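You operate a simulated robot arm through the tools that you are given. There is no shell and no other tool. Be economical: measure what you need, move in short steps, check, and stop when the job is done.

You run a simulated robot arm. Do the job below in one go: nothing can be reset, and whatever is moved stays where it is left.

TASK
Fetch the jar with a yellow lid and stand it on the top of the wall bench. Stack the cream box marked "27" from the top of the purple-edged table on top of the cream box labelled "65". Put one of the paper balls from the top of the green table on top of the beige pot. Take the teal-edged glass plate and put it on the top of the teal-edged table. Switch the hood switch on. Put the white jar that says "ochre" from the top of the grey table on the green tile. Take the plain beige sherd labelled "29" from the top of the grey table and put it on the pot drawing there. Any order will do. Set down upright: jar with a yellow lid, white jar.

Only the result counts: the job must be done as asked and must still hold three seconds after the hand-in. Knocking over, shifting, dropping, spilling or breaking anything else fails it. Lids that push on must go on centred and level and be pressed home; caps that screw on are set level and turned clockwise until they are tight.

THE ROBOT
A 7-joint arm with a vacuum gripper on a trunk, on a base that drives. Base frame: it is fixed to the floor where the robot stands at the start and does not move with it; the origin is under the middle of the robot, x ahead of it, y to its left, z up; the surface under the hand at the start is at about z = 0.74. Lengths are in m, angles in degrees, forces in N, time in s.
With the tool pointing down near the work surface it reaches from about 0.1 to 0.62 m from the robot's upright axis, wherever it stands. Its first joint turns from -69.0 to 172.0 degrees. Places, roughly: beige pot (12x12x12 cm) [1.7, 0.5, 0.8]; cream box [0.75, 0.5, 0.75]; green tile (9x9x2 cm) [1.5, -3.3, 0.7]; hood switch [1.6, 0.2, 0.9]; jar with a yellow lid (8x8x11 cm) [0.5, -0.2, 0.8]; paper ball (5x5x3 cm) [1.4, 0.8, 0.8]; plain beige sherd [1.5, -3, 0.75]; pot drawing [1.75, -3, 0.75]; teal-edged glass plate (12x15x1 cm) [1.4, 0.7, 0.7]; top of the teal-edged table [0.7, -3.6, 0.7]; top of the wall bench [3.3, -1.5, 0.8]; white jar [1.75, -3, 0.75]. Payload 1.06 kg.
Tool frame: the origin (TCP) lies in the middle of the cups' lips, and z points out of the cups. The gripper has 1 cup of 0.024 m across, covering 0.024 by 0.024 m (tool x, y); the bellows give 0.008 m. With the vacuum on, a cup seals on a smooth face that it is pressed against (1 to 4 N); it does not hold porous or soft things. The pull reaches 23 N.
Orientation is that of the tool frame in the base frame, as a unit quaternion [x, y, z, w]. With the cups facing straight down, the tool's x points along the base's -x, its y along +y and its z along -z.

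THE INTERFACE
- The arm moves only by the tool send_rows. Its argument "series" is a list of rows, each a list of 6 numbers: the shift along the base's x, y, z in m, then the turn, a rotation vector about the base's x, y, z in degrees. In form: [[dx, dy, dz, wx, wy, wz], ...]. A call has 1 to 12 rows; each row is the pose to reach, as a shift and turn from the pose commanded when the call began. "vacuum" is the vacuum: 1 switches it on, 0 off, set as the call begins (left out, the last holds). Rows are played at 5 a second. More than 0.05 m and 8.6 degrees between two rows, or a gripper value outside its range, and nothing of the call is played. Where a pose cannot be reached the arm comes as near as it can. A force on the tool above 40 N (or 10 N above the force at the start of the call, whichever is more), or a blocked arm, ends the call early, and 0.2 s more pass. The pull builds up within a second once a cup has sealed. Time passes only in rows, and 0.2 s behind the last, so rows that repeat a pose give it time. The reply holds the time, the measured pose of the TCP, the force on the tool along the base axes and the pull of the vacuum, in the units named above and with some noise, with the torque about the TCP (base axes, N m) and any sound that the robot's microphone picked up, and new pictures: "show" is both (left out), scene, wrist or none.
- Cameras (640 x 400 px; columns grow to the right, rows downward): "scene" is now at [0.1905, 0.0086, 1.1376]; the picture's right is [0.11, -0.99, 0.00], its down [-0.55, -0.06, -0.83] and it looks along [0.83, 0.09, -0.55] (base axes); focal length 270 px, centre (320, 200). "wrist" rides on the gripper at [0.078, 0.019, -0.096] in the tool frame; the picture's right is [-0.23, 0.97, 0.00], its down [-0.71, -0.17, -0.68] and it looks along [-0.67, -0.16, 0.73] (tool axes); focal length 243 px, centre (320, 200). There is no depth. A picture from a camera that has moved, and an enlarged one, comes with that camera's place and axes in the base frame and with its lens.
- slide_trunk(by): slides the trunk up (or, below 0, down) by that many m; the arm and the scene camera ride with it, the base frame stays. It gives what a move gives, with no picture.
- base_move(legs): drives the robot by 1 to 6 legs, each [ahead, left, turn to the left] in m, m and degrees, along the robot's own axes; the way and the turn of a leg run together, so that a leg with both is an arc; at most 1.5 m and 180 degrees a leg. The arm and the cameras ride along, it lands a little off, and it stops where it bumps. It gives what a move gives, and a new picture of the scene camera.
- turn_head(pan, tilt): turns the head with the scene camera to pan (to the left, within 80 degrees either way) and tilt (down, from -29 to 69), counted from straight ahead of the robot. It gives what a move gives, and a new picture of the scene camera.
- close_up(camera, box): a new picture of the part [left, top, right, bottom] of that camera's present view, enlarged. No time passes.
- job_done(): hands the job in; it is judged then, once.

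Go step by step. Nothing tells you exact positions but the pictures and the camera data: compare them with the known pose of the tool, close in by small moves and look again before you grip or let go. The budget is 196 turns and 260 pictures, counting those below and the enlarged ones. Unless the task says otherwise, let go and move clear before handing in.

The tools are called after ">>>" by a JSON object that holds its "name" and its "arguments". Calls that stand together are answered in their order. send_rows: Moves the arm, as the interface text tells. Its arguments: {"type":"object","properties":{"series":{"type":"array","items":{"type":"array","items":{"type":"number"}}},"vacuum":{"type":"number"},"show":{"type":"string","enum":["both","scene","wrist","none"]}},"required":["series"]} The other tools are called the same way: slide_trunk (by) slides the trunk up or down; base_move (legs) drives the base; turn_head (pan, tilt) turns the head that bears the scene camera; close_up (camera, box) takes an enlarged picture of a part of a camera's view; job_done () hands the job in.

At the start:

```text
clock: 0.0
position: [0.4568, -0.0549, 0.9841]
orientation: [0.0, 1.0, 0.001, 0.001]
wrist_force: [0.5, -1.0, -0.6]
moment: [0.0, 0.01, 0.05]
pull: 0.2
trunk travel left (down, up): [-0.3, 0.192]
robot x, y, heading: [-0.0005, -0.0023, -0.2]
head pan, tilt: [6.2, 33.4]
```

scene: 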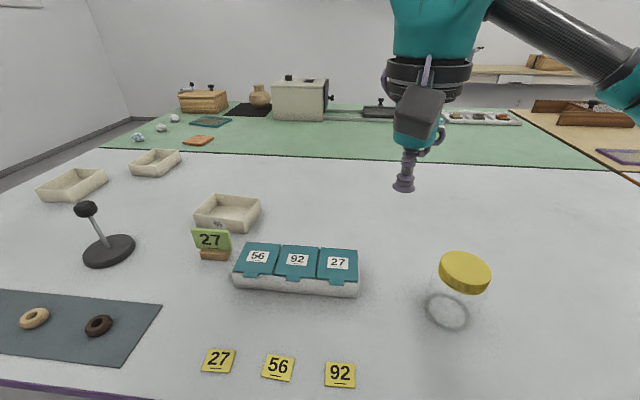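
wrist: 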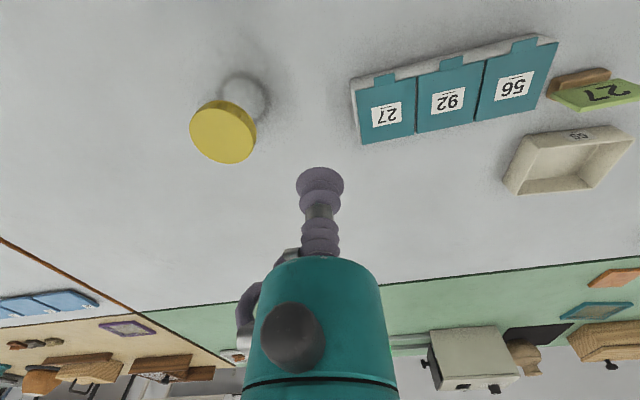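

I see the purple-edged table with cream boxes at left, the yellow-lidded jar at right, and the green table behind. I'll zoom in to read the labels.

>>> {"name": "close_up", "arguments": {"camera": "scene", "box": [20, 130, 280, 290]}}

>>> {"name": "close_up", "arguments": {"camera": "scene", "box": [120, 60, 440, 160]}}

>>> {"name": "close_up", "arguments": {"camera": "wrist", "box": [340, 20, 640, 210]}}

```text
2.46 times, centred on (150, 210) of scene
camera zoom: at [0.1905, 0.0086, 1.1376], right [0.11, -0.99, 0.0], down [-0.55, -0.06, -0.83], along [0.83, 0.09, -0.55], focal length 664 px, centre (738, 175)
```

zoom: 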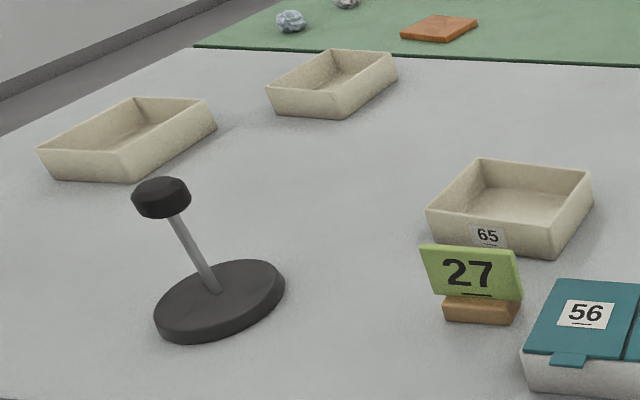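

```text
2.00 times, centred on (280, 110) of scene
camera zoom: at [0.1905, 0.0086, 1.1376], right [0.11, -0.99, 0.0], down [-0.55, -0.06, -0.83], along [0.83, 0.09, -0.55], focal length 539 px, centre (400, 380)
```

zoom: 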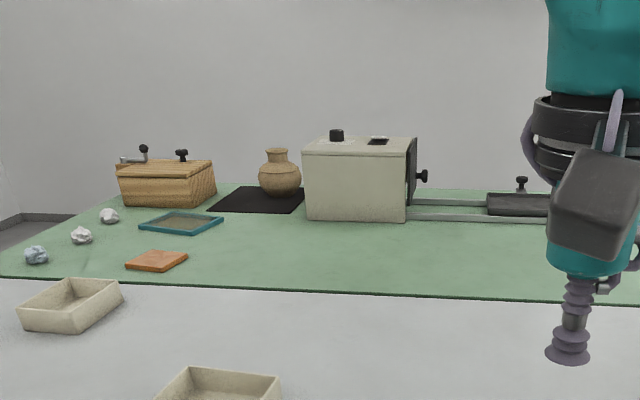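

```text
2.11 times, centred on (490, 115) of wrist
camera zoom: at [0.3792, -0.0359, 1.0786], right [0.23, 0.97, 0.0], down [0.71, -0.17, 0.69], along [0.67, -0.16, -0.73], focal length 511 px, centre (-38, 379)
```

zoom: 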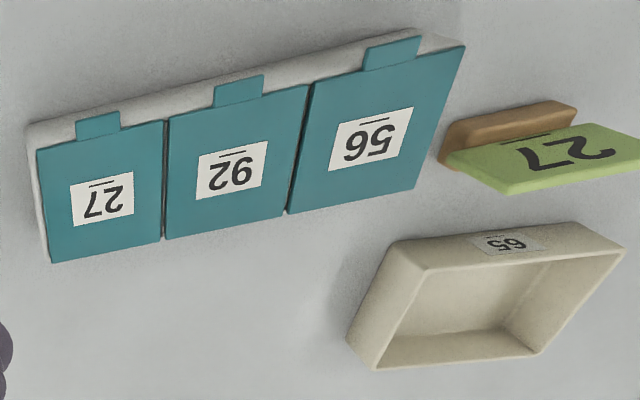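

Two other cream boxes show no label from here. I'll look around to learn the layout of the room.

>>> {"name": "turn_head", "arguments": {"pan": 60, "tilt": 25}}

>>> {"name": "turn_head", "arguments": {"pan": -40, "tilt": 20}}

>>> {"name": "turn_head", "arguments": {"pan": -80, "tilt": 20}}

```text
clock: 1.2
position: [0.4567, -0.0553, 0.984]
orientation: [0.0, 1.0, -0.001, 0.001]
wrist_force: [-0.2, 0.1, 0.6]
moment: [-0.03, 0.02, 0.01]
pull: 0.0
trunk travel left (down, up): [-0.3, 0.192]
robot x, y, heading: [0.0057, 0.0008, 0.2]
head pan, tilt: [60.0, 25.0]
camera scene: at [0.1482, 0.0788, 1.1508], right [0.87, -0.5, 0.0], down [-0.21, -0.37, -0.91], along [0.45, 0.78, -0.42], focal length 270 px, centre (320, 200)
```

scene: 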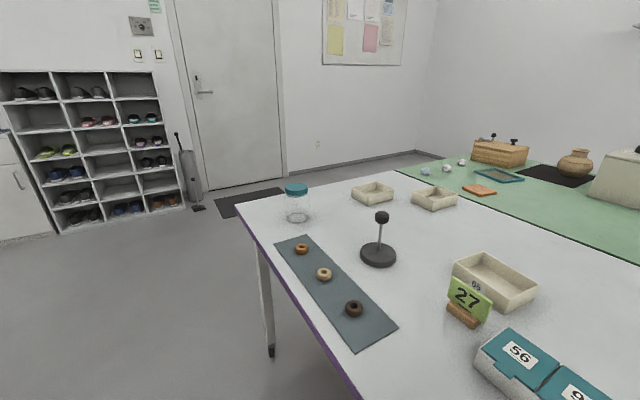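

```text
clock: 3.0
position: [0.4568, -0.0544, 0.9837]
orientation: [0.0, 1.0, -0.001, 0.0]
wrist_force: [0.5, 0.0, -0.6]
moment: [-0.01, -0.01, 0.01]
pull: 0.0
trunk travel left (down, up): [-0.3, 0.192]
robot x, y, heading: [0.0014, -0.0, 0.3]
head pan, tilt: [-40.0, 20.0]
camera scene: at [0.1735, -0.0608, 1.1589], right [-0.64, -0.77, 0.0], down [-0.26, 0.22, -0.94], along [0.72, -0.6, -0.34], focal length 270 px, centre (320, 200)
```

scene: 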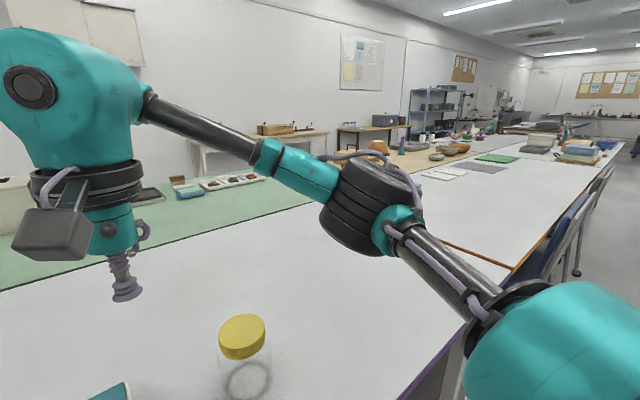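

```text
clock: 4.1
position: [0.4567, -0.0558, 0.9848]
orientation: [0.0, 1.0, 0.0, 0.001]
wrist_force: [-0.3, 0.3, 0.3]
moment: [0.02, 0.0, -0.01]
pull: 0.0
trunk travel left (down, up): [-0.3, 0.192]
robot x, y, heading: [-0.0023, 0.0009, -0.0]
head pan, tilt: [-80.0, 20.0]
camera scene: at [0.1184, -0.0927, 1.1589], right [-0.98, -0.17, 0.0], down [-0.06, 0.34, -0.94], along [0.16, -0.93, -0.34], focal length 270 px, centre (320, 200)
```

scene: 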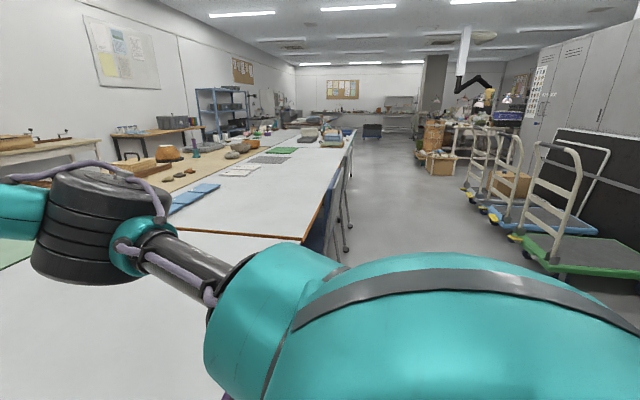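

The tables form a double row; I'll go to the left end of the purple table to inspect and fetch the unlabelled boxes.

>>> {"name": "base_move", "arguments": {"legs": [[0, 1.4, 0], [0.8, 0, -90]]}}

>>> {"name": "turn_head", "arguments": {"pan": 0, "tilt": 40}}

```text
clock: 19.0
position: [0.6754, 0.7386, 0.9847]
orientation: [0.485, 0.874, 0.0, 0.001]
wrist_force: [0.2, 0.9, 0.8]
moment: [0.0, -0.02, -0.01]
pull: 0.1
trunk travel left (down, up): [-0.3, 0.192]
robot x, y, heading: [0.4848, 1.1562, -58.1]
head pan, tilt: [-80.0, 20.0]
stopped in leg 2: the robot was blocked; the commanded pose is now the measured one
camera scene: at [0.466, 1.0058, 1.1591], right [-0.67, 0.74, 0.0], down [0.26, 0.23, -0.94], along [-0.7, -0.63, -0.34], focal length 270 px, centre (320, 200)
```

scene: 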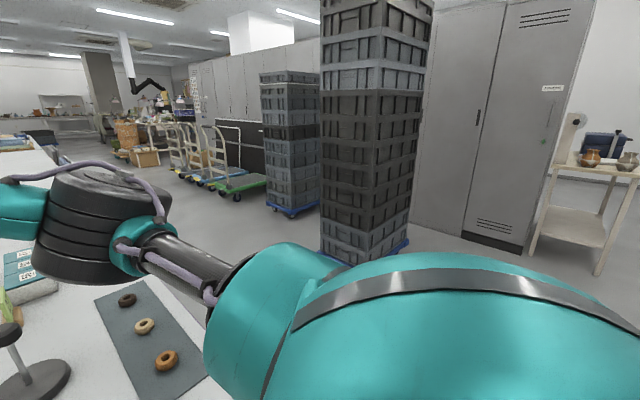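

```text
clock: 20.6
position: [0.6776, 0.7349, 0.9849]
orientation: [0.487, 0.874, -0.001, 0.0]
wrist_force: [-0.1, 0.7, -0.6]
moment: [0.02, 0.02, -0.01]
pull: 0.0
trunk travel left (down, up): [-0.3, 0.192]
robot x, y, heading: [0.4837, 1.1513, -57.8]
head pan, tilt: [0.0, 40.0]
camera scene: at [0.5822, 0.9943, 1.1275], right [-0.85, -0.53, 0.0], down [-0.34, 0.55, -0.77], along [0.4, -0.65, -0.64], focal length 270 px, centre (320, 200)
```

scene: 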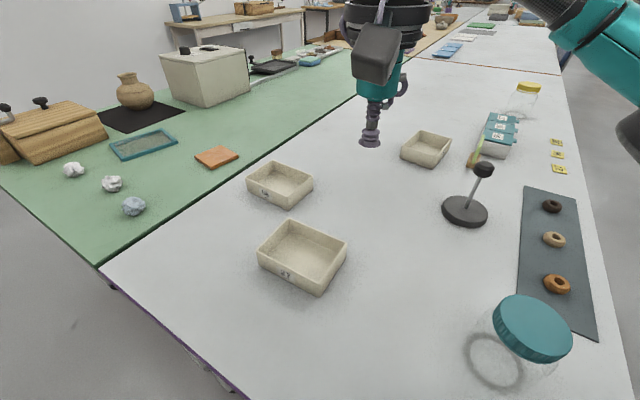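

The base touched the table end; both other boxes now show labels on this side, so I'll read them.

>>> {"name": "close_up", "arguments": {"camera": "scene", "box": [230, 150, 370, 300]}}

>>> {"name": "close_up", "arguments": {"camera": "scene", "box": [0, 40, 260, 220]}}

```text
2.67 times, centred on (300, 225) of scene
camera zoom: at [0.5822, 0.9943, 1.1275], right [-0.85, -0.53, 0.0], down [-0.34, 0.55, -0.77], along [0.4, -0.65, -0.64], focal length 719 px, centre (373, 133)
```

zoom: 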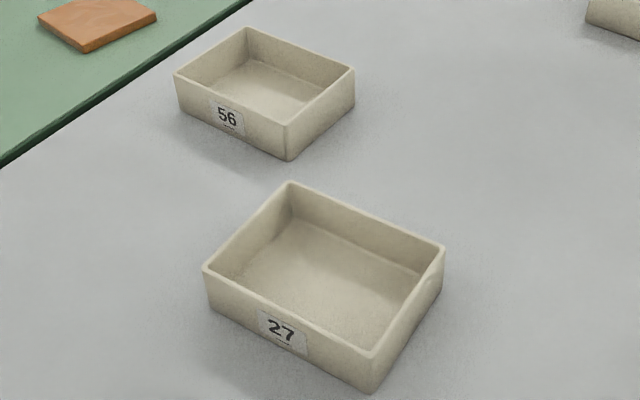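

```text
2.22 times, centred on (130, 130) of scene
camera zoom: at [0.5822, 0.9943, 1.1275], right [-0.85, -0.53, 0.0], down [-0.34, 0.55, -0.77], along [0.4, -0.65, -0.64], focal length 599 px, centre (742, 356)
```

zoom: 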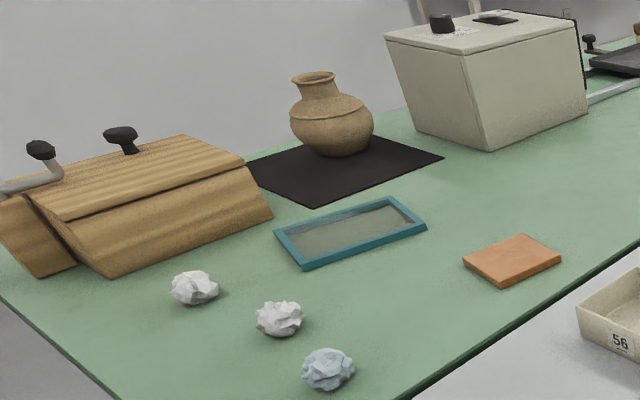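

Box "27" is the nearest one, about (0.77, 0.754). I'll move above it and check with the wrist camera.

>>> {"name": "send_rows", "arguments": {"series": [[0.04, 0.01, 0, 0, 0, 0], [0.08, 0.017, -0.02, 0, 0, 0], [0.093, 0.018, -0.06, 0, 0, 0], [0.093, 0.018, -0.1, 0, 0, 0], [0.093, 0.018, -0.14, 0, 0, 0], [0.093, 0.018, -0.14, 0, 0, 0]]}}

```text
clock: 21.9
position: [0.7687, 0.7539, 0.8421]
orientation: [0.487, 0.873, 0.0, 0.0]
wrist_force: [-0.2, 1.0, 0.4]
moment: [-0.03, -0.01, 0.0]
pull: 0.0
trunk travel left (down, up): [-0.3, 0.192]
robot x, y, heading: [0.4785, 1.1542, -58.0]
head pan, tilt: [0.0, 40.0]
camera scene: at [0.5823, 0.9943, 1.1275], right [-0.85, -0.53, 0.0], down [-0.34, 0.55, -0.77], along [0.4, -0.65, -0.64], focal length 270 px, centre (320, 200)
camera wrist: at [0.7437, 0.8305, 0.9364], right [0.95, 0.31, 0.0], down [0.23, -0.69, 0.69], along [0.21, -0.65, -0.73], focal length 243 px, centre (320, 200)
```

scene: 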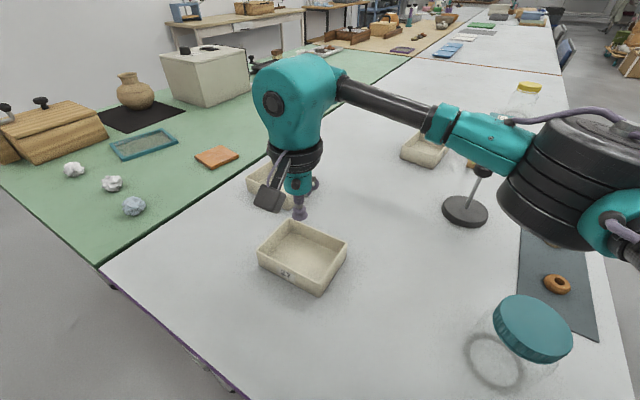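
wrist: 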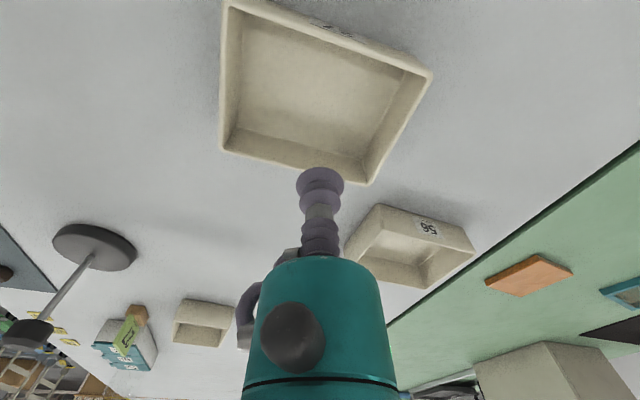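

Box floor centre is near (0.764, 0.765). Descending with vacuum on in gentle steps.

>>> {"name": "send_rows", "arguments": {"series": [[-0.004, 0.011, -0.04, 0, 0, 0], [-0.004, 0.011, -0.08, 0, 0, 0], [-0.004, 0.011, -0.09, 0, 0, 0], [-0.004, 0.011, -0.094, 0, 0, 0], [-0.004, 0.011, -0.094, 0, 0, 0]], "vacuum": 1, "show": "wrist"}}

```text
clock: 23.1
position: [0.7648, 0.7659, 0.7501]
orientation: [0.486, 0.874, 0.0, 0.0]
wrist_force: [-0.3, 0.4, -0.4]
moment: [0.0, -0.01, 0.0]
pull: 0.1
trunk travel left (down, up): [-0.3, 0.192]
robot x, y, heading: [0.483, 1.1493, -58.1]
head pan, tilt: [0.0, 40.0]
camera wrist: at [0.7408, 0.8424, 0.8435], right [0.95, 0.31, 0.0], down [0.23, -0.69, 0.69], along [0.21, -0.65, -0.73], focal length 243 px, centre (320, 200)
```

wrist: 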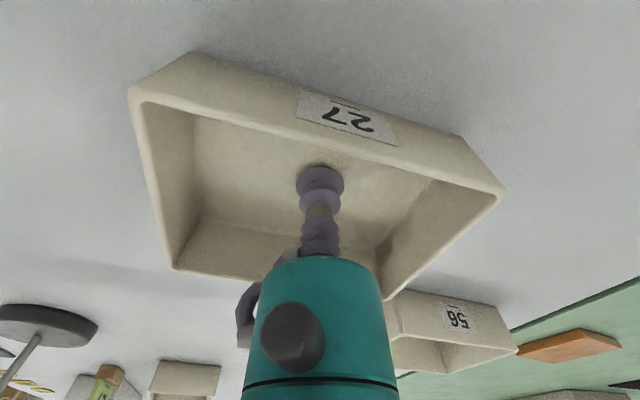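

>>> {"name": "send_rows", "arguments": {"series": [[0, 0, -0.003, 0, 0, 0], [0, 0, -0.006, 0, 0, 0], [0, 0, -0.008, 0, 0, 0], [0, 0, -0.008, 0, 0, 0], [0, 0, -0.008, 0, 0, 0], [0, 0, -0.008, 0, 0, 0]], "show": "none"}}

```text
clock: 24.6
position: [0.7653, 0.7663, 0.7415]
orientation: [0.486, 0.874, 0.0, 0.001]
wrist_force: [-1.4, -4.6, 13.2]
moment: [-0.01, -0.02, -0.11]
pull: 23.5
trunk travel left (down, up): [-0.3, 0.192]
robot x, y, heading: [0.4856, 1.1543, -58.1]
head pan, tilt: [0.0, 40.0]
```

The cup has sealed. Lifting the box and looking.

>>> {"name": "send_rows", "arguments": {"series": [[0, 0, 0.02, 0, 0, 0], [0, 0, 0.05, 0, 0, 0], [0, 0, 0.1, 0, 0, 0], [0, 0, 0.15, 0, 0, 0], [0, 0, 0.2, 0, 0, 0], [0, 0, 0.2, 0, 0, 0]]}}

```text
clock: 25.9
position: [0.7638, 0.7666, 0.9445]
orientation: [0.486, 0.874, 0.0, -0.001]
wrist_force: [0.1, 0.3, -1.5]
moment: [0.03, -0.01, 0.04]
pull: 22.8
trunk travel left (down, up): [-0.3, 0.192]
robot x, y, heading: [0.4832, 1.1564, -58.1]
head pan, tilt: [0.0, 40.0]
camera scene: at [0.5823, 0.9943, 1.1275], right [-0.85, -0.53, 0.0], down [-0.34, 0.55, -0.77], along [0.4, -0.65, -0.64], focal length 270 px, centre (320, 200)
camera wrist: at [0.7397, 0.8425, 1.0384], right [0.95, 0.31, 0.0], down [0.23, -0.69, 0.68], along [0.21, -0.65, -0.73], focal length 243 px, centre (320, 200)
```

scene: 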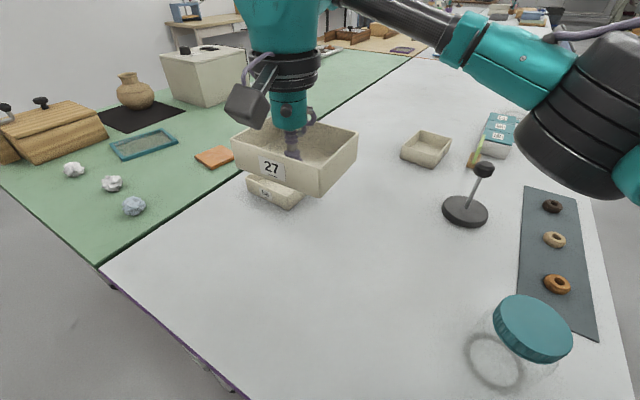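
wrist: 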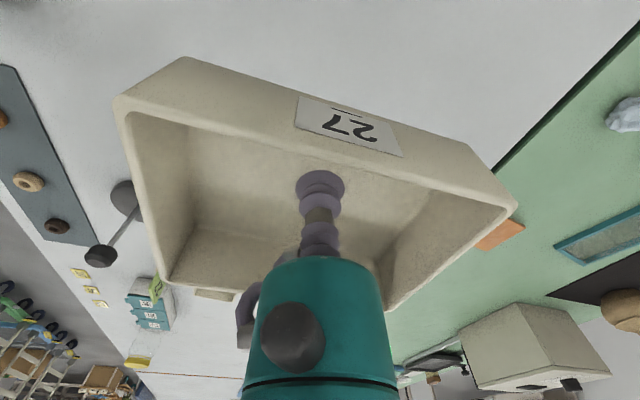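

The box is held well. I'll carry it, keeping the heading, around the corner to the front of box "65".

>>> {"name": "base_move", "arguments": {"legs": [[-0.085, 0.053, 0], [-0.283, -0.453, 0], [0.831, -0.519, 0]]}}

>>> {"name": "turn_head", "arguments": {"pan": 50, "tilt": 38}}

```text
clock: 36.0
position: [0.3141, -0.1251, 0.9435]
orientation: [0.465, 0.885, 0.0, 0.0]
wrist_force: [0.6, -0.3, -2.4]
moment: [0.0, -0.01, 0.03]
pull: 22.6
trunk travel left (down, up): [-0.3, 0.192]
robot x, y, heading: [0.0167, 0.2505, -55.3]
head pan, tilt: [0.0, 40.0]
camera scene: at [0.1212, 0.094, 1.1275], right [-0.82, -0.57, 0.0], down [-0.37, 0.53, -0.77], along [0.44, -0.63, -0.64], focal length 270 px, centre (320, 200)
```

scene: 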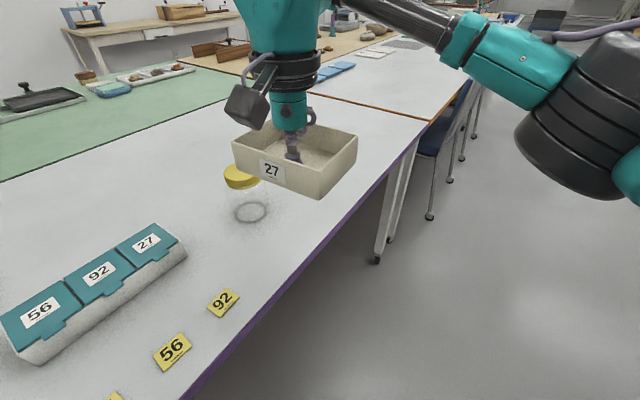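

```text
clock: 37.1
position: [0.314, -0.1256, 0.9431]
orientation: [0.465, 0.885, -0.001, 0.0]
wrist_force: [0.3, 0.7, -1.6]
moment: [0.01, -0.03, -0.03]
pull: 22.8
trunk travel left (down, up): [-0.3, 0.192]
robot x, y, heading: [0.0102, 0.2487, -55.1]
head pan, tilt: [50.0, 38.0]
camera scene: at [0.1588, 0.1559, 1.1305], right [-0.09, -1.0, 0.0], down [-0.61, 0.06, -0.79], along [0.78, -0.07, -0.62], focal length 270 px, centre (320, 200)
```

scene: 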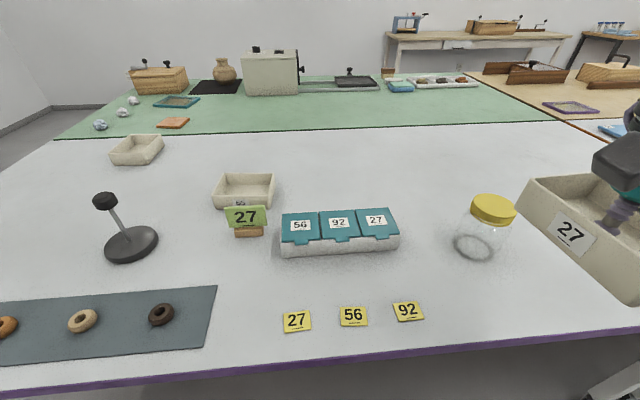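

Now measuring box "65" and the sign stand in front of it.

>>> {"name": "close_up", "arguments": {"camera": "scene", "box": [190, 150, 310, 250]}}

```text
4.00 times, centred on (250, 200) of scene
camera zoom: at [0.1588, 0.1559, 1.1305], right [-0.09, -1.0, 0.0], down [-0.61, 0.06, -0.79], along [0.78, -0.07, -0.62], focal length 1078 px, centre (600, 200)
```

zoom: 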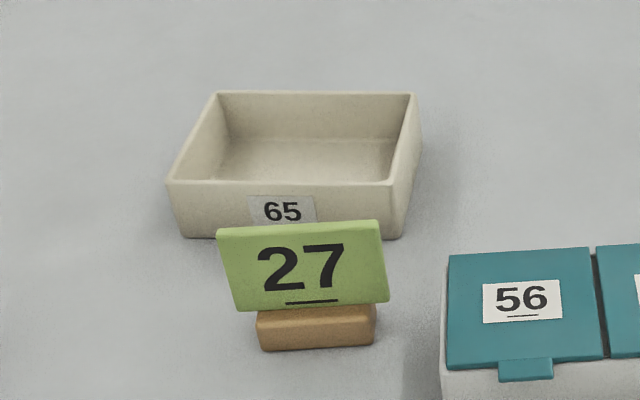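

Box 65's rim centre is near (0.676, 0.282), rim z≈0.778. I'll creep the base 6 cm closer so it comes within reach.

>>> {"name": "base_move", "arguments": {"legs": [[0.018, 0.061, 0]]}}

```text
clock: 38.4
position: [0.374, -0.105, 0.9434]
orientation: [0.465, 0.886, -0.001, 0.0]
wrist_force: [0.3, 0.1, -1.6]
moment: [-0.01, 0.02, -0.02]
pull: 22.9
trunk travel left (down, up): [-0.3, 0.192]
robot x, y, heading: [0.0748, 0.2703, -55.4]
head pan, tilt: [50.0, 38.0]
camera scene: at [0.2192, 0.1763, 1.1305], right [-0.09, -1.0, 0.0], down [-0.61, 0.06, -0.79], along [0.78, -0.07, -0.62], focal length 270 px, centre (320, 200)
```

scene: 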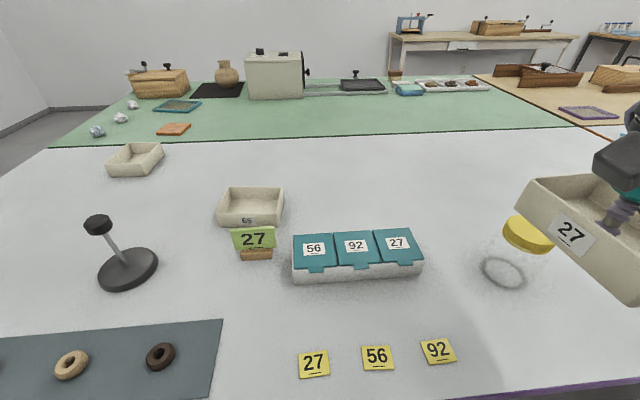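

>>> {"name": "send_rows", "arguments": {"series": [[0.028, 0.035, 0, 0, 0, -1], [0.055, 0.071, 0, 0, 0, -2], [0.083, 0.106, 0, 0, 0, -3], [0.11, 0.141, 0, 0, 0, -4], [0.138, 0.177, 0, 0, 0, -5], [0.166, 0.212, 0, 0, 0, -6], [0.193, 0.247, 0, 0, 0, -7], [0.221, 0.283, 0, 0, 0, -8], [0.249, 0.318, 0, 0, 0, -9], [0.276, 0.353, 0, 0, 0, -9], [0.304, 0.389, 0, 0, 0, -9], [0.304, 0.389, 0, 0, 0, -9]]}}

```text
clock: 41.0
position: [0.4602, 0.1212, 0.9463]
orientation: [0.532, 0.846, -0.001, 0.001]
wrist_force: [0.4, -0.5, -1.3]
moment: [0.0, -0.02, 0.03]
pull: 22.6
out of reach, approached as far as the arm can: row 5, 6, 7, 8, 9, 10, 11, 12
trunk travel left (down, up): [-0.3, 0.192]
robot x, y, heading: [0.0728, 0.2659, -55.2]
head pan, tilt: [50.0, 38.0]
camera scene: at [0.219, 0.1763, 1.1305], right [-0.09, -1.0, 0.0], down [-0.61, 0.06, -0.79], along [0.78, -0.07, -0.62], focal length 270 px, centre (320, 200)
camera wrist: at [0.4455, 0.1999, 1.0407], right [0.98, 0.21, 0.0], down [0.15, -0.71, 0.69], along [0.14, -0.67, -0.73], focal length 243 px, centre (320, 200)
```

scene: 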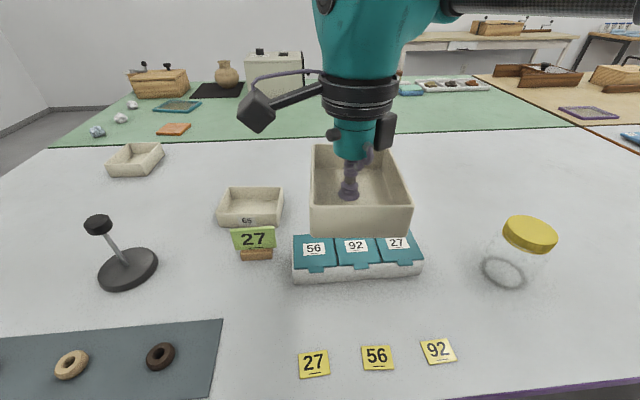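
wrist: 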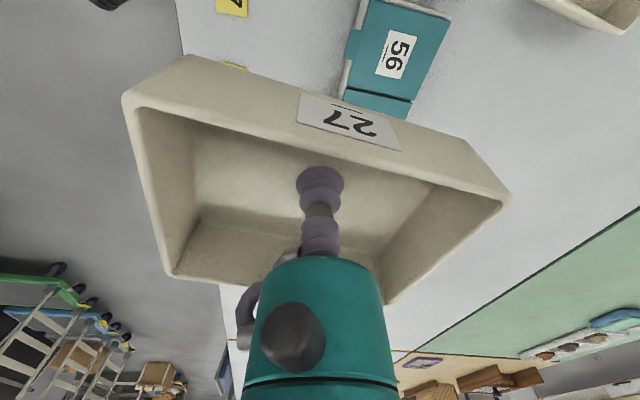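

The wrist runs out of range with this heading, so I'll turn the robot to face straight ahead and place the box aligned with the lower one.

>>> {"name": "base_move", "arguments": {"legs": [[-0.025, -0.036, 0], [0, 0, 55]]}}

>>> {"name": "turn_head", "arguments": {"pan": 5, "tilt": 42}}

```text
clock: 44.4
position: [0.3712, 0.5067, 0.9464]
orientation: [0.075, 0.997, -0.001, 0.0]
wrist_force: [-0.4, -0.3, -0.9]
moment: [0.01, -0.02, 0.01]
pull: 23.0
trunk travel left (down, up): [-0.3, 0.192]
robot x, y, heading: [0.0353, 0.2725, 0.2]
head pan, tilt: [50.0, 38.0]
camera scene: at [0.1888, 0.3363, 1.1305], right [0.77, -0.64, 0.0], down [-0.39, -0.47, -0.79], along [0.5, 0.61, -0.62], focal length 270 px, centre (320, 200)
```

scene: 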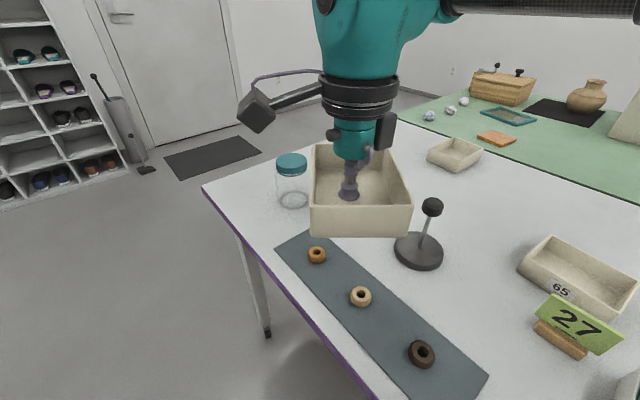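

```text
clock: 45.5
position: [0.3708, 0.5075, 0.9471]
orientation: [0.075, 0.997, 0.0, -0.001]
wrist_force: [0.0, 1.0, -1.8]
moment: [0.01, 0.01, -0.02]
pull: 22.6
trunk travel left (down, up): [-0.3, 0.192]
robot x, y, heading: [0.0284, 0.2687, 0.3]
head pan, tilt: [5.0, 42.0]
camera scene: at [0.217, 0.2777, 1.1246], right [0.1, -1.0, 0.0], down [-0.67, -0.06, -0.74], along [0.74, 0.07, -0.67], focal length 270 px, centre (320, 200)
```

scene: 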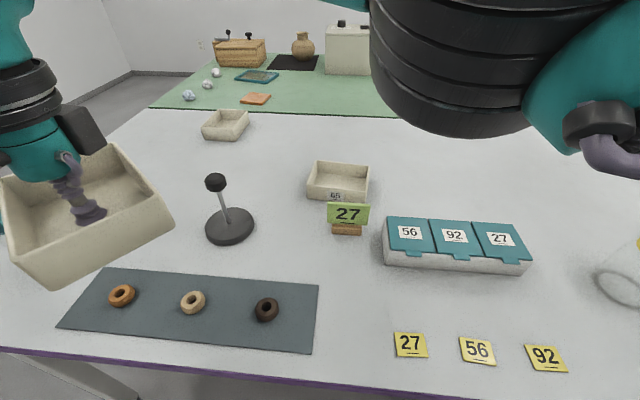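

>>> {"name": "base_move", "arguments": {"legs": [[0.045, 0, 0]]}}

>>> {"name": "close_up", "arguments": {"camera": "scene", "box": [280, 140, 400, 240]}}

>>> {"name": "send_rows", "arguments": {"series": [[0.025, -0.025, 0, 0, 0, 4], [0.05, -0.05, 0, 0, 0, 8], [0.08, -0.08, 0, 0, 0, 12], [0.11, -0.11, 0, 0, 0, 16], [0.14, -0.14, 0, 0, 0, 20], [0.17, -0.17, 0, 0, 0, 24], [0.2, -0.2, 0, 0, 0, 28], [0.22, -0.21, 0, 0, 0, 32], [0.235, -0.215, 0, 0, 0, 35], [0.25, -0.22, 0, 0, 0, 35], [0.25, -0.22, 0, 0, 0, 35]]}}

```text
clock: 46.5
position: [0.4165, 0.5069, 0.9459]
orientation: [0.076, 0.997, 0.0, 0.0]
wrist_force: [-0.4, 0.4, -2.0]
moment: [0.01, 0.02, -0.01]
pull: 23.0
trunk travel left (down, up): [-0.3, 0.192]
robot x, y, heading: [0.0769, 0.2718, 0.2]
head pan, tilt: [5.0, 42.0]
camera scene: at [0.2628, 0.2779, 1.1245], right [0.09, -1.0, 0.0], down [-0.67, -0.06, -0.74], along [0.74, 0.07, -0.67], focal length 270 px, centre (320, 200)
```

scene: 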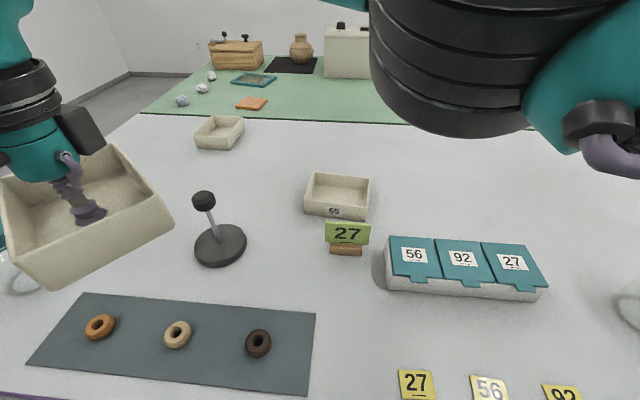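

```text
4.00 times, centred on (340, 190) of scene
camera zoom: at [0.2628, 0.2779, 1.1245], right [0.09, -1.0, 0.0], down [-0.67, -0.06, -0.74], along [0.74, 0.07, -0.67], focal length 1078 px, centre (240, 240)
```

zoom: 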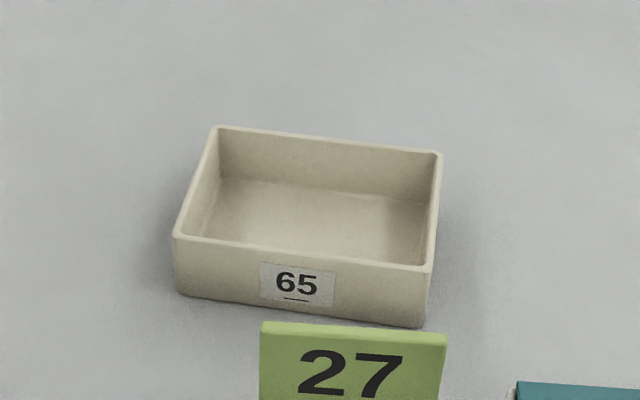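

```text
clock: 48.9
position: [0.659, 0.2885, 0.9456]
orientation: [-0.226, 0.974, 0.0, 0.002]
wrist_force: [-0.1, 0.1, -1.3]
moment: [-0.01, 0.05, -0.01]
pull: 22.8
out of reach, approached as far as the arm can: row 10, 11
trunk travel left (down, up): [-0.3, 0.192]
robot x, y, heading: [0.0775, 0.2683, 0.5]
head pan, tilt: [5.0, 42.0]
camera scene: at [0.2624, 0.2779, 1.1246], right [0.09, -1.0, 0.0], down [-0.67, -0.06, -0.74], along [0.74, 0.07, -0.67], focal length 270 px, centre (320, 200)
camera wrist: at [0.58, 0.2704, 1.0398], right [-0.22, 0.98, 0.0], down [0.71, 0.16, 0.69], along [0.67, 0.15, -0.73], focal length 243 px, centre (320, 200)
```

scene: 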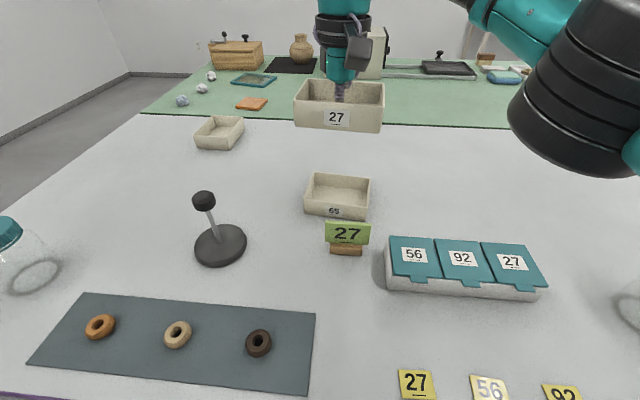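
wrist: 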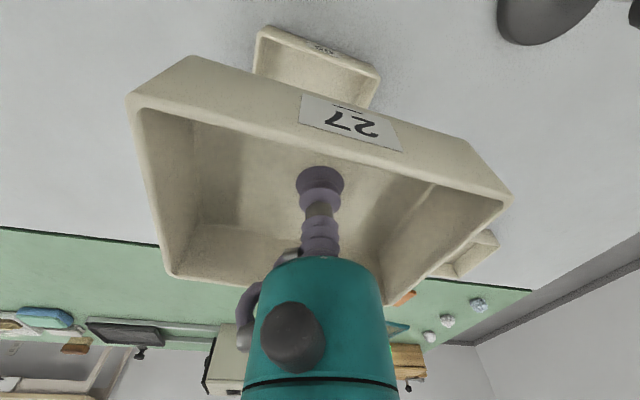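

Now descend to just above the lower box and compare them.

>>> {"name": "send_rows", "arguments": {"series": [[0, 0, -0.03, 0, 0, 0], [0, 0, -0.06, 0, 0, -1], [0, 0, -0.09, 0, 0, -2], [0.01, -0.004, -0.1, 0, 0, -2.3], [0.018, -0.006, -0.11, 0, 0, -2.3], [0.018, -0.006, -0.11, 0, 0, -2.3]]}}

>>> {"name": "close_up", "arguments": {"camera": "scene", "box": [280, 100, 420, 240]}}

```text
clock: 50.2
position: [0.6764, 0.284, 0.8343]
orientation: [-0.208, 0.978, 0.001, 0.001]
wrist_force: [-0.2, 0.4, -1.1]
moment: [0.02, 0.02, -0.04]
pull: 23.4
trunk travel left (down, up): [-0.3, 0.192]
robot x, y, heading: [0.0771, 0.268, 0.4]
head pan, tilt: [5.0, 42.0]
camera scene: at [0.2624, 0.2779, 1.1246], right [0.09, -1.0, 0.0], down [-0.67, -0.06, -0.74], along [0.74, 0.07, -0.67], focal length 270 px, centre (320, 200)
camera wrist: at [0.5975, 0.2689, 0.9293], right [-0.18, 0.98, 0.0], down [0.72, 0.13, 0.69], along [0.68, 0.12, -0.73], focal length 243 px, centre (320, 200)
```

scene: 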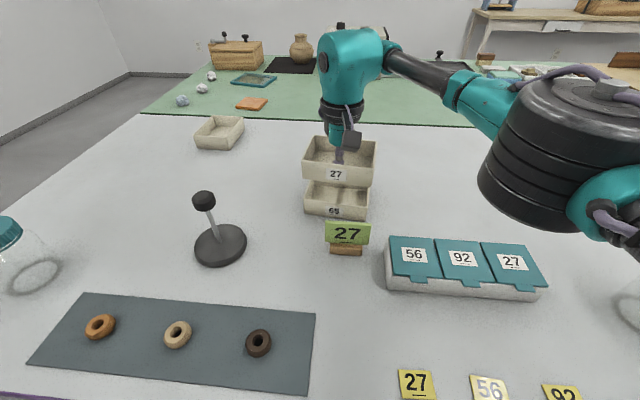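
wrist: 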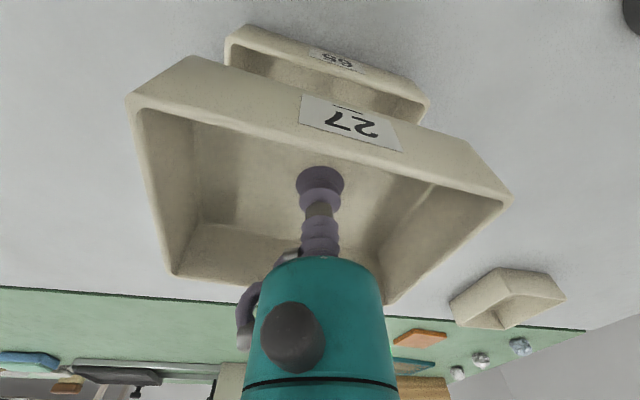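

```text
2.86 times, centred on (350, 170) of scene
camera zoom: at [0.2624, 0.2779, 1.1246], right [0.09, -1.0, 0.0], down [-0.67, -0.06, -0.74], along [0.74, 0.07, -0.67], focal length 770 px, centre (234, 286)
```

zoom: 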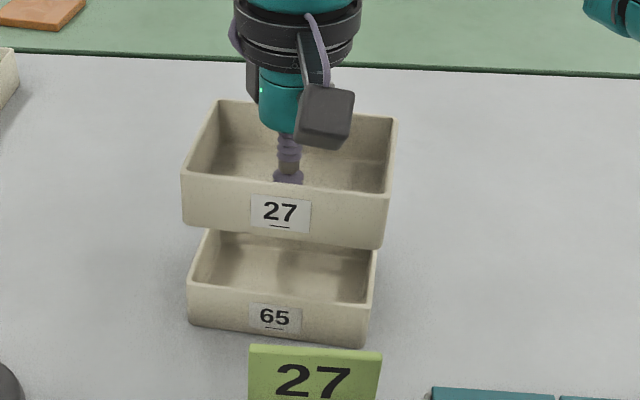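

Nearly aligned. Lower further to just above contact and re-check in detail.

>>> {"name": "send_rows", "arguments": {"series": [[0.001, 0, -0.02, 0, 0, 0], [0.002, 0, -0.035, 0, 0, 0], [0.002, 0, -0.042, 0, 0, 0], [0.002, 0, -0.042, 0, 0, 0]], "show": "none"}}

>>> {"name": "close_up", "arguments": {"camera": "scene", "box": [290, 130, 390, 230]}}

>>> {"name": "close_up", "arguments": {"camera": "wrist", "box": [100, 0, 540, 275]}}

```text
clock: 51.2
position: [0.6769, 0.2828, 0.801]
orientation: [-0.207, 0.978, 0.0, 0.002]
wrist_force: [-0.4, -0.2, -2.4]
moment: [0.02, 0.0, 0.01]
pull: 22.7
out of reach, approached as far as the arm can: row 2, 3, 4
trunk travel left (down, up): [-0.3, 0.192]
robot x, y, heading: [0.0758, 0.2671, 0.6]
head pan, tilt: [5.0, 42.0]
```

```text
4.00 times, centred on (340, 180) of scene
camera zoom: at [0.2624, 0.2778, 1.1246], right [0.09, -1.0, 0.0], down [-0.67, -0.06, -0.74], along [0.74, 0.07, -0.67], focal length 1078 px, centre (240, 280)
```

zoom: 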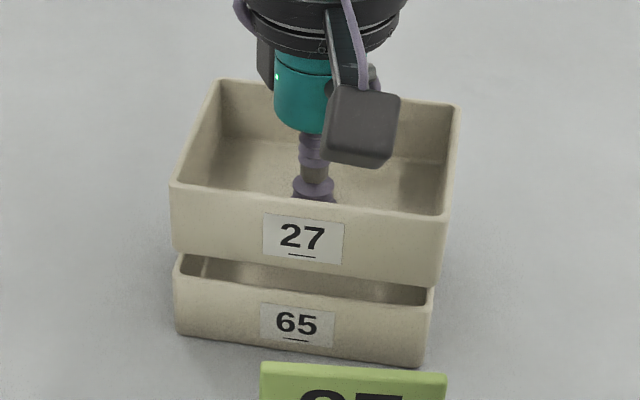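

```text
1.45 times, centred on (320, 138) of wrist
camera zoom: at [0.5974, 0.2684, 0.896], right [-0.18, 0.98, 0.0], down [0.71, 0.13, 0.69], along [0.68, 0.12, -0.73], focal length 353 px, centre (320, 291)
```

zoom: 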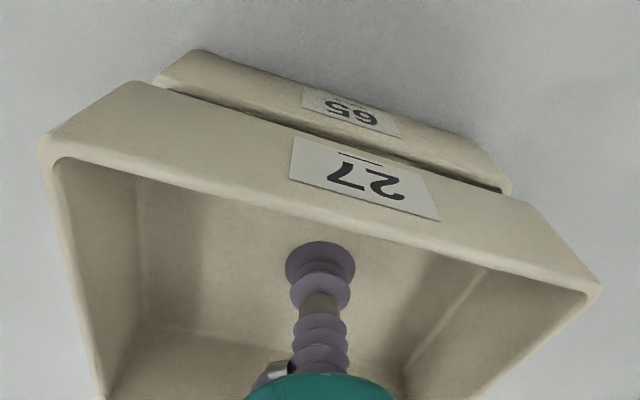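

The arm is at its reach limit; I'll creep the base 2.5 cm forward, then fine-adjust by about +4 mm x, +2 mm y.

>>> {"name": "base_move", "arguments": {"legs": [[0.025, 0, 0]]}}

```text
clock: 52.1
position: [0.7015, 0.2826, 0.8011]
orientation: [-0.207, 0.978, -0.001, 0.0]
wrist_force: [-0.6, -0.9, -1.3]
moment: [-0.01, 0.0, -0.03]
pull: 22.3
trunk travel left (down, up): [-0.3, 0.192]
robot x, y, heading: [0.1021, 0.2695, 0.5]
head pan, tilt: [5.0, 42.0]
camera scene: at [0.2876, 0.2781, 1.1245], right [0.09, -1.0, 0.0], down [-0.67, -0.06, -0.74], along [0.74, 0.07, -0.67], focal length 270 px, centre (320, 200)
```

scene: 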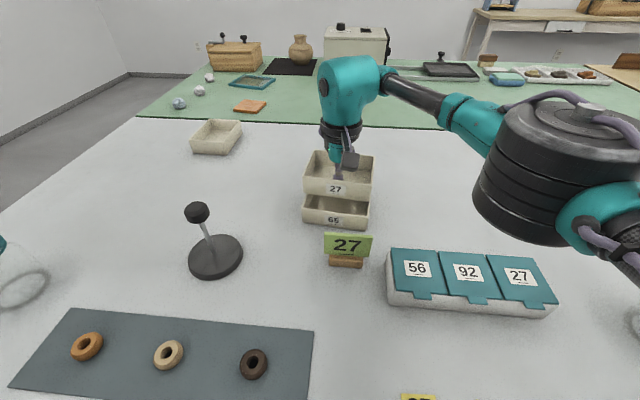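

>>> {"name": "send_rows", "arguments": {"series": [[-0.015, 0.002, 0, 0, 0, 0], [-0.021, 0.002, -0.005, 0, 0, 0], [-0.021, 0.002, -0.012, 0, 0, 0], [-0.021, 0.002, -0.012, 0, 0, 0]], "show": "none"}}

>>> {"name": "close_up", "arguments": {"camera": "scene", "box": [290, 130, 390, 230]}}

>>> {"name": "close_up", "arguments": {"camera": "wrist", "box": [100, 0, 540, 275]}}

```text
clock: 53.1
position: [0.6816, 0.2843, 0.79]
orientation: [-0.207, 0.978, -0.001, 0.002]
wrist_force: [-0.3, 0.6, -0.4]
moment: [-0.01, -0.01, -0.02]
pull: 23.2
trunk travel left (down, up): [-0.3, 0.192]
robot x, y, heading: [0.1006, 0.2684, 0.4]
head pan, tilt: [5.0, 42.0]
```

```text
4.00 times, centred on (340, 180) of scene
camera zoom: at [0.2871, 0.2781, 1.1246], right [0.09, -1.0, 0.0], down [-0.67, -0.06, -0.74], along [0.74, 0.07, -0.67], focal length 1078 px, centre (240, 280)
```

zoom: 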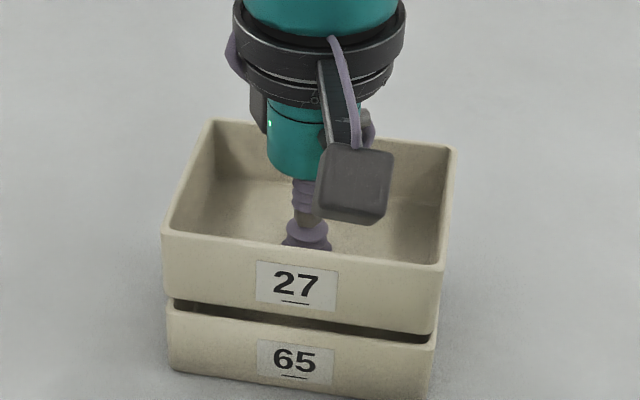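

```text
1.45 times, centred on (320, 138) of wrist
camera zoom: at [0.6027, 0.2703, 0.8849], right [-0.18, 0.98, 0.0], down [0.71, 0.13, 0.69], along [0.68, 0.12, -0.73], focal length 353 px, centre (320, 291)
```

zoom: 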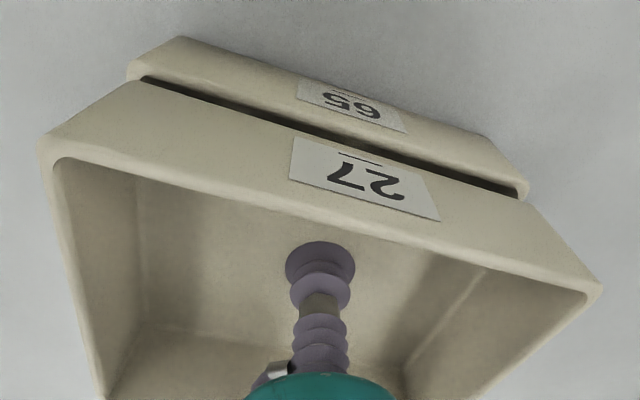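

Aligned to within about 1–2 mm. Lowering to contact and releasing.

>>> {"name": "send_rows", "arguments": {"series": [[0, 0, -0.004, 0, 0, 0], [0, 0, -0.007, 0, 0, 0], [0, 0, -0.009, 0, 0, 0], [0, 0, -0.011, 0, 0, 0], [0, 0, -0.011, 0, 0, 0]], "show": "none"}}

```text
clock: 54.3
position: [0.6783, 0.2846, 0.7806]
orientation: [-0.206, 0.978, 0.001, 0.002]
wrist_force: [6.0, -0.8, 19.0]
moment: [0.0, 0.06, -0.03]
pull: 22.3
trunk travel left (down, up): [-0.3, 0.192]
robot x, y, heading: [0.1018, 0.2715, 0.3]
head pan, tilt: [5.0, 42.0]
```

Contact made; ease up slightly, release and lift.

>>> {"name": "send_rows", "arguments": {"series": [[0, 0, 0.003, 0, 0, 0], [0, 0, 0.004, 0, 0, 0]], "show": "none"}}

>>> {"name": "send_rows", "arguments": {"series": [[0, 0, 0.0, 0, 0, 0], [0, 0, 0.0, 0, 0, 0], [0, 0, 0.0, 0, 0, 0], [0, 0, 0.005, 0, 0, 0], [0, 0, 0.03, 0, 0, 0], [0, 0, 0.07, 0, 0, 0], [0, 0, 0.12, 0, 0, 0], [-0.03, 0, 0.15, 0, 0, 0]], "vacuum": 0, "show": "scene"}}

```text
clock: 54.9
position: [0.6775, 0.2839, 0.783]
orientation: [-0.208, 0.978, -0.001, 0.0]
wrist_force: [-1.3, 0.7, -1.2]
moment: [0.01, 0.04, -0.03]
pull: 23.3
trunk travel left (down, up): [-0.3, 0.192]
robot x, y, heading: [0.0999, 0.2725, 0.4]
head pan, tilt: [5.0, 42.0]
```

```text
clock: 56.7
position: [0.6498, 0.2862, 0.9323]
orientation: [-0.207, 0.978, 0.0, 0.002]
wrist_force: [-0.1, -0.5, 0.1]
moment: [0.04, 0.0, -0.01]
pull: 0.0
trunk travel left (down, up): [-0.3, 0.192]
robot x, y, heading: [0.1058, 0.2648, 0.3]
head pan, tilt: [5.0, 42.0]
camera scene: at [0.2868, 0.2781, 1.1246], right [0.09, -1.0, 0.0], down [-0.67, -0.06, -0.74], along [0.74, 0.07, -0.67], focal length 270 px, centre (320, 200)
```

scene: 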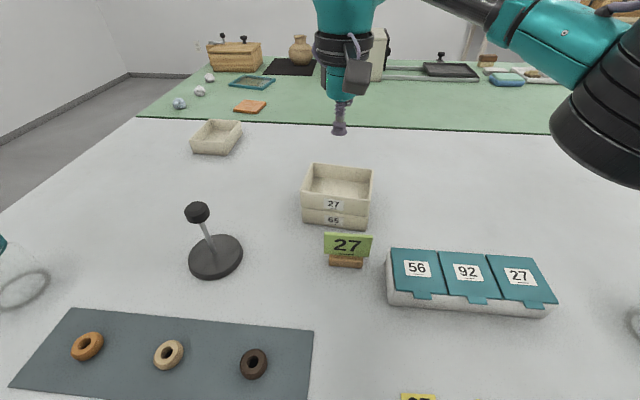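

Box 27 is stacked on 65. Now retract the arm to a neutral pose and drive toward the yellow-lidded jar.

>>> {"name": "send_rows", "arguments": {"series": [[-0.03, 0, 0.02, 0, 0, -4], [-0.06, 0, 0.04, 0, 0, -8], [-0.09, 0, 0.05, 0, 0, -12], [-0.12, 0, 0.05, 0, 0, -16], [-0.13, 0, 0.05, 0, 0, -20], [-0.13, 0, 0.05, 0, 0, -23.7]], "show": "none"}}

>>> {"name": "base_move", "arguments": {"legs": [[-0.08, 0, 0], [0, -0.42, 0]]}}

>>> {"name": "close_up", "arguments": {"camera": "scene", "box": [280, 120, 520, 320]}}

```text
clock: 58.1
position: [0.5198, 0.2862, 0.9832]
orientation: [-0.002, 1.0, -0.001, 0.002]
wrist_force: [-0.4, -0.1, -0.3]
moment: [-0.03, 0.02, 0.02]
pull: 0.1
trunk travel left (down, up): [-0.3, 0.192]
robot x, y, heading: [0.1024, 0.2699, 0.8]
head pan, tilt: [5.0, 42.0]
```

```text
clock: 63.0
position: [0.4436, -0.141, 0.9829]
orientation: [-0.002, 1.0, -0.001, 0.001]
wrist_force: [-0.8, 0.5, -0.3]
moment: [0.0, 0.02, 0.02]
pull: 0.0
trunk travel left (down, up): [-0.3, 0.192]
robot x, y, heading: [0.028, -0.1581, 0.3]
head pan, tilt: [5.0, 42.0]
camera scene: at [0.2107, -0.1486, 1.1246], right [0.1, -1.0, 0.0], down [-0.67, -0.06, -0.74], along [0.74, 0.07, -0.67], focal length 270 px, centre (320, 200)
```

scene: 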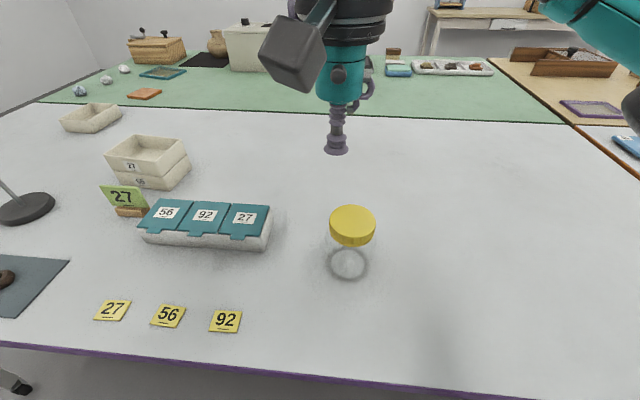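

```text
2.00 times, centred on (400, 220) of scene
camera zoom: at [0.2107, -0.1486, 1.1246], right [0.1, -1.0, 0.0], down [-0.67, -0.06, -0.74], along [0.74, 0.07, -0.67], focal length 539 px, centre (160, 160)
```

zoom: 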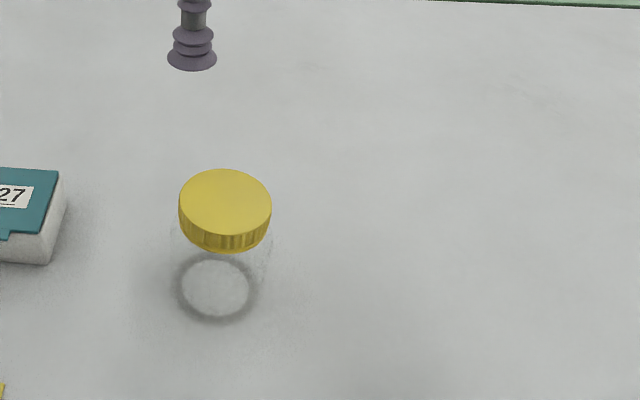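

Jar at about (0.48, -0.171), lid top near z 0.845–0.85. Moving above it.

>>> {"name": "send_rows", "arguments": {"series": [[0.02, -0.015, 0, 0, 0, 0], [0.0365, -0.0305, -0.03, 0, 0, 0], [0.0365, -0.0305, -0.075, 0, 0, 0], [0.0365, -0.0305, -0.1, 0, 0, 0], [0.0365, -0.0305, -0.1, 0, 0, 0]], "show": "both"}}

```text
clock: 64.2
position: [0.4799, -0.172, 0.8835]
orientation: [-0.002, 1.0, 0.0, 0.001]
wrist_force: [0.1, 0.2, -0.7]
moment: [0.0, 0.04, -0.02]
pull: 0.1
trunk travel left (down, up): [-0.3, 0.192]
robot x, y, heading: [0.0237, -0.152, 0.6]
head pan, tilt: [5.0, 42.0]
camera scene: at [0.2106, -0.1485, 1.1246], right [0.1, -1.0, 0.0], down [-0.67, -0.06, -0.74], along [0.74, 0.07, -0.67], focal length 270 px, centre (320, 200)
camera wrist: at [0.401, -0.1531, 0.9776], right [0.23, 0.97, 0.0], down [0.71, -0.17, 0.69], along [0.67, -0.16, -0.73], focal length 243 px, centre (320, 200)
```

scene: 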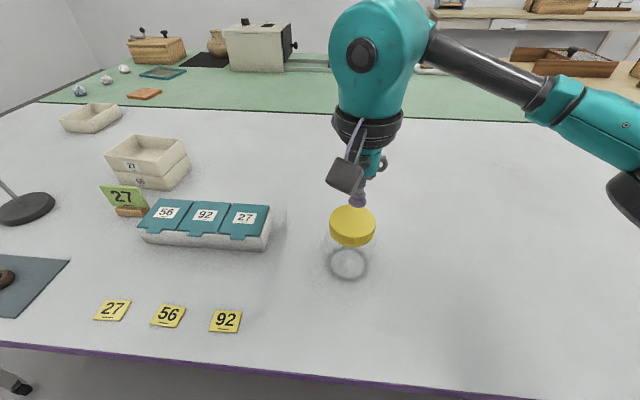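
wrist: 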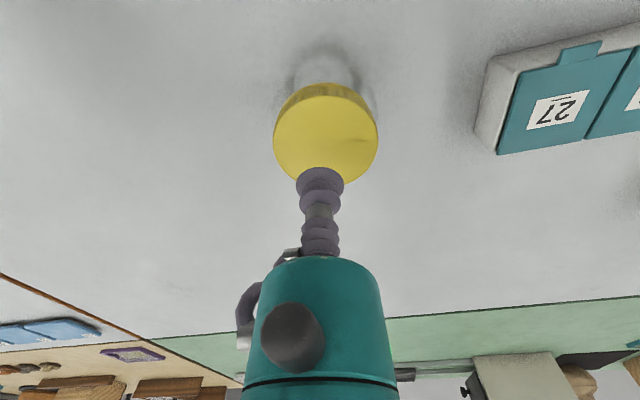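

>>> {"name": "send_rows", "arguments": {"series": [[-0.004, 0.003, -0.02, 0, 0, 0], [-0.004, 0.003, -0.03, 0, 0, 0], [-0.004, 0.003, -0.035, 0, 0, 0], [-0.004, 0.003, -0.039, 0, 0, 0], [-0.004, 0.003, -0.039, 0, 0, 0], [-0.004, 0.003, -0.039, 0, 0, 0]], "vacuum": 1, "show": "none"}}

```text
clock: 65.6
position: [0.4743, -0.1689, 0.845]
orientation: [-0.002, 1.0, 0.0, 0.003]
wrist_force: [-1.9, -3.4, 14.3]
moment: [0.02, 0.06, 0.01]
pull: 23.1
trunk travel left (down, up): [-0.3, 0.192]
robot x, y, heading: [0.0235, -0.1576, 0.7]
head pan, tilt: [5.0, 42.0]
```

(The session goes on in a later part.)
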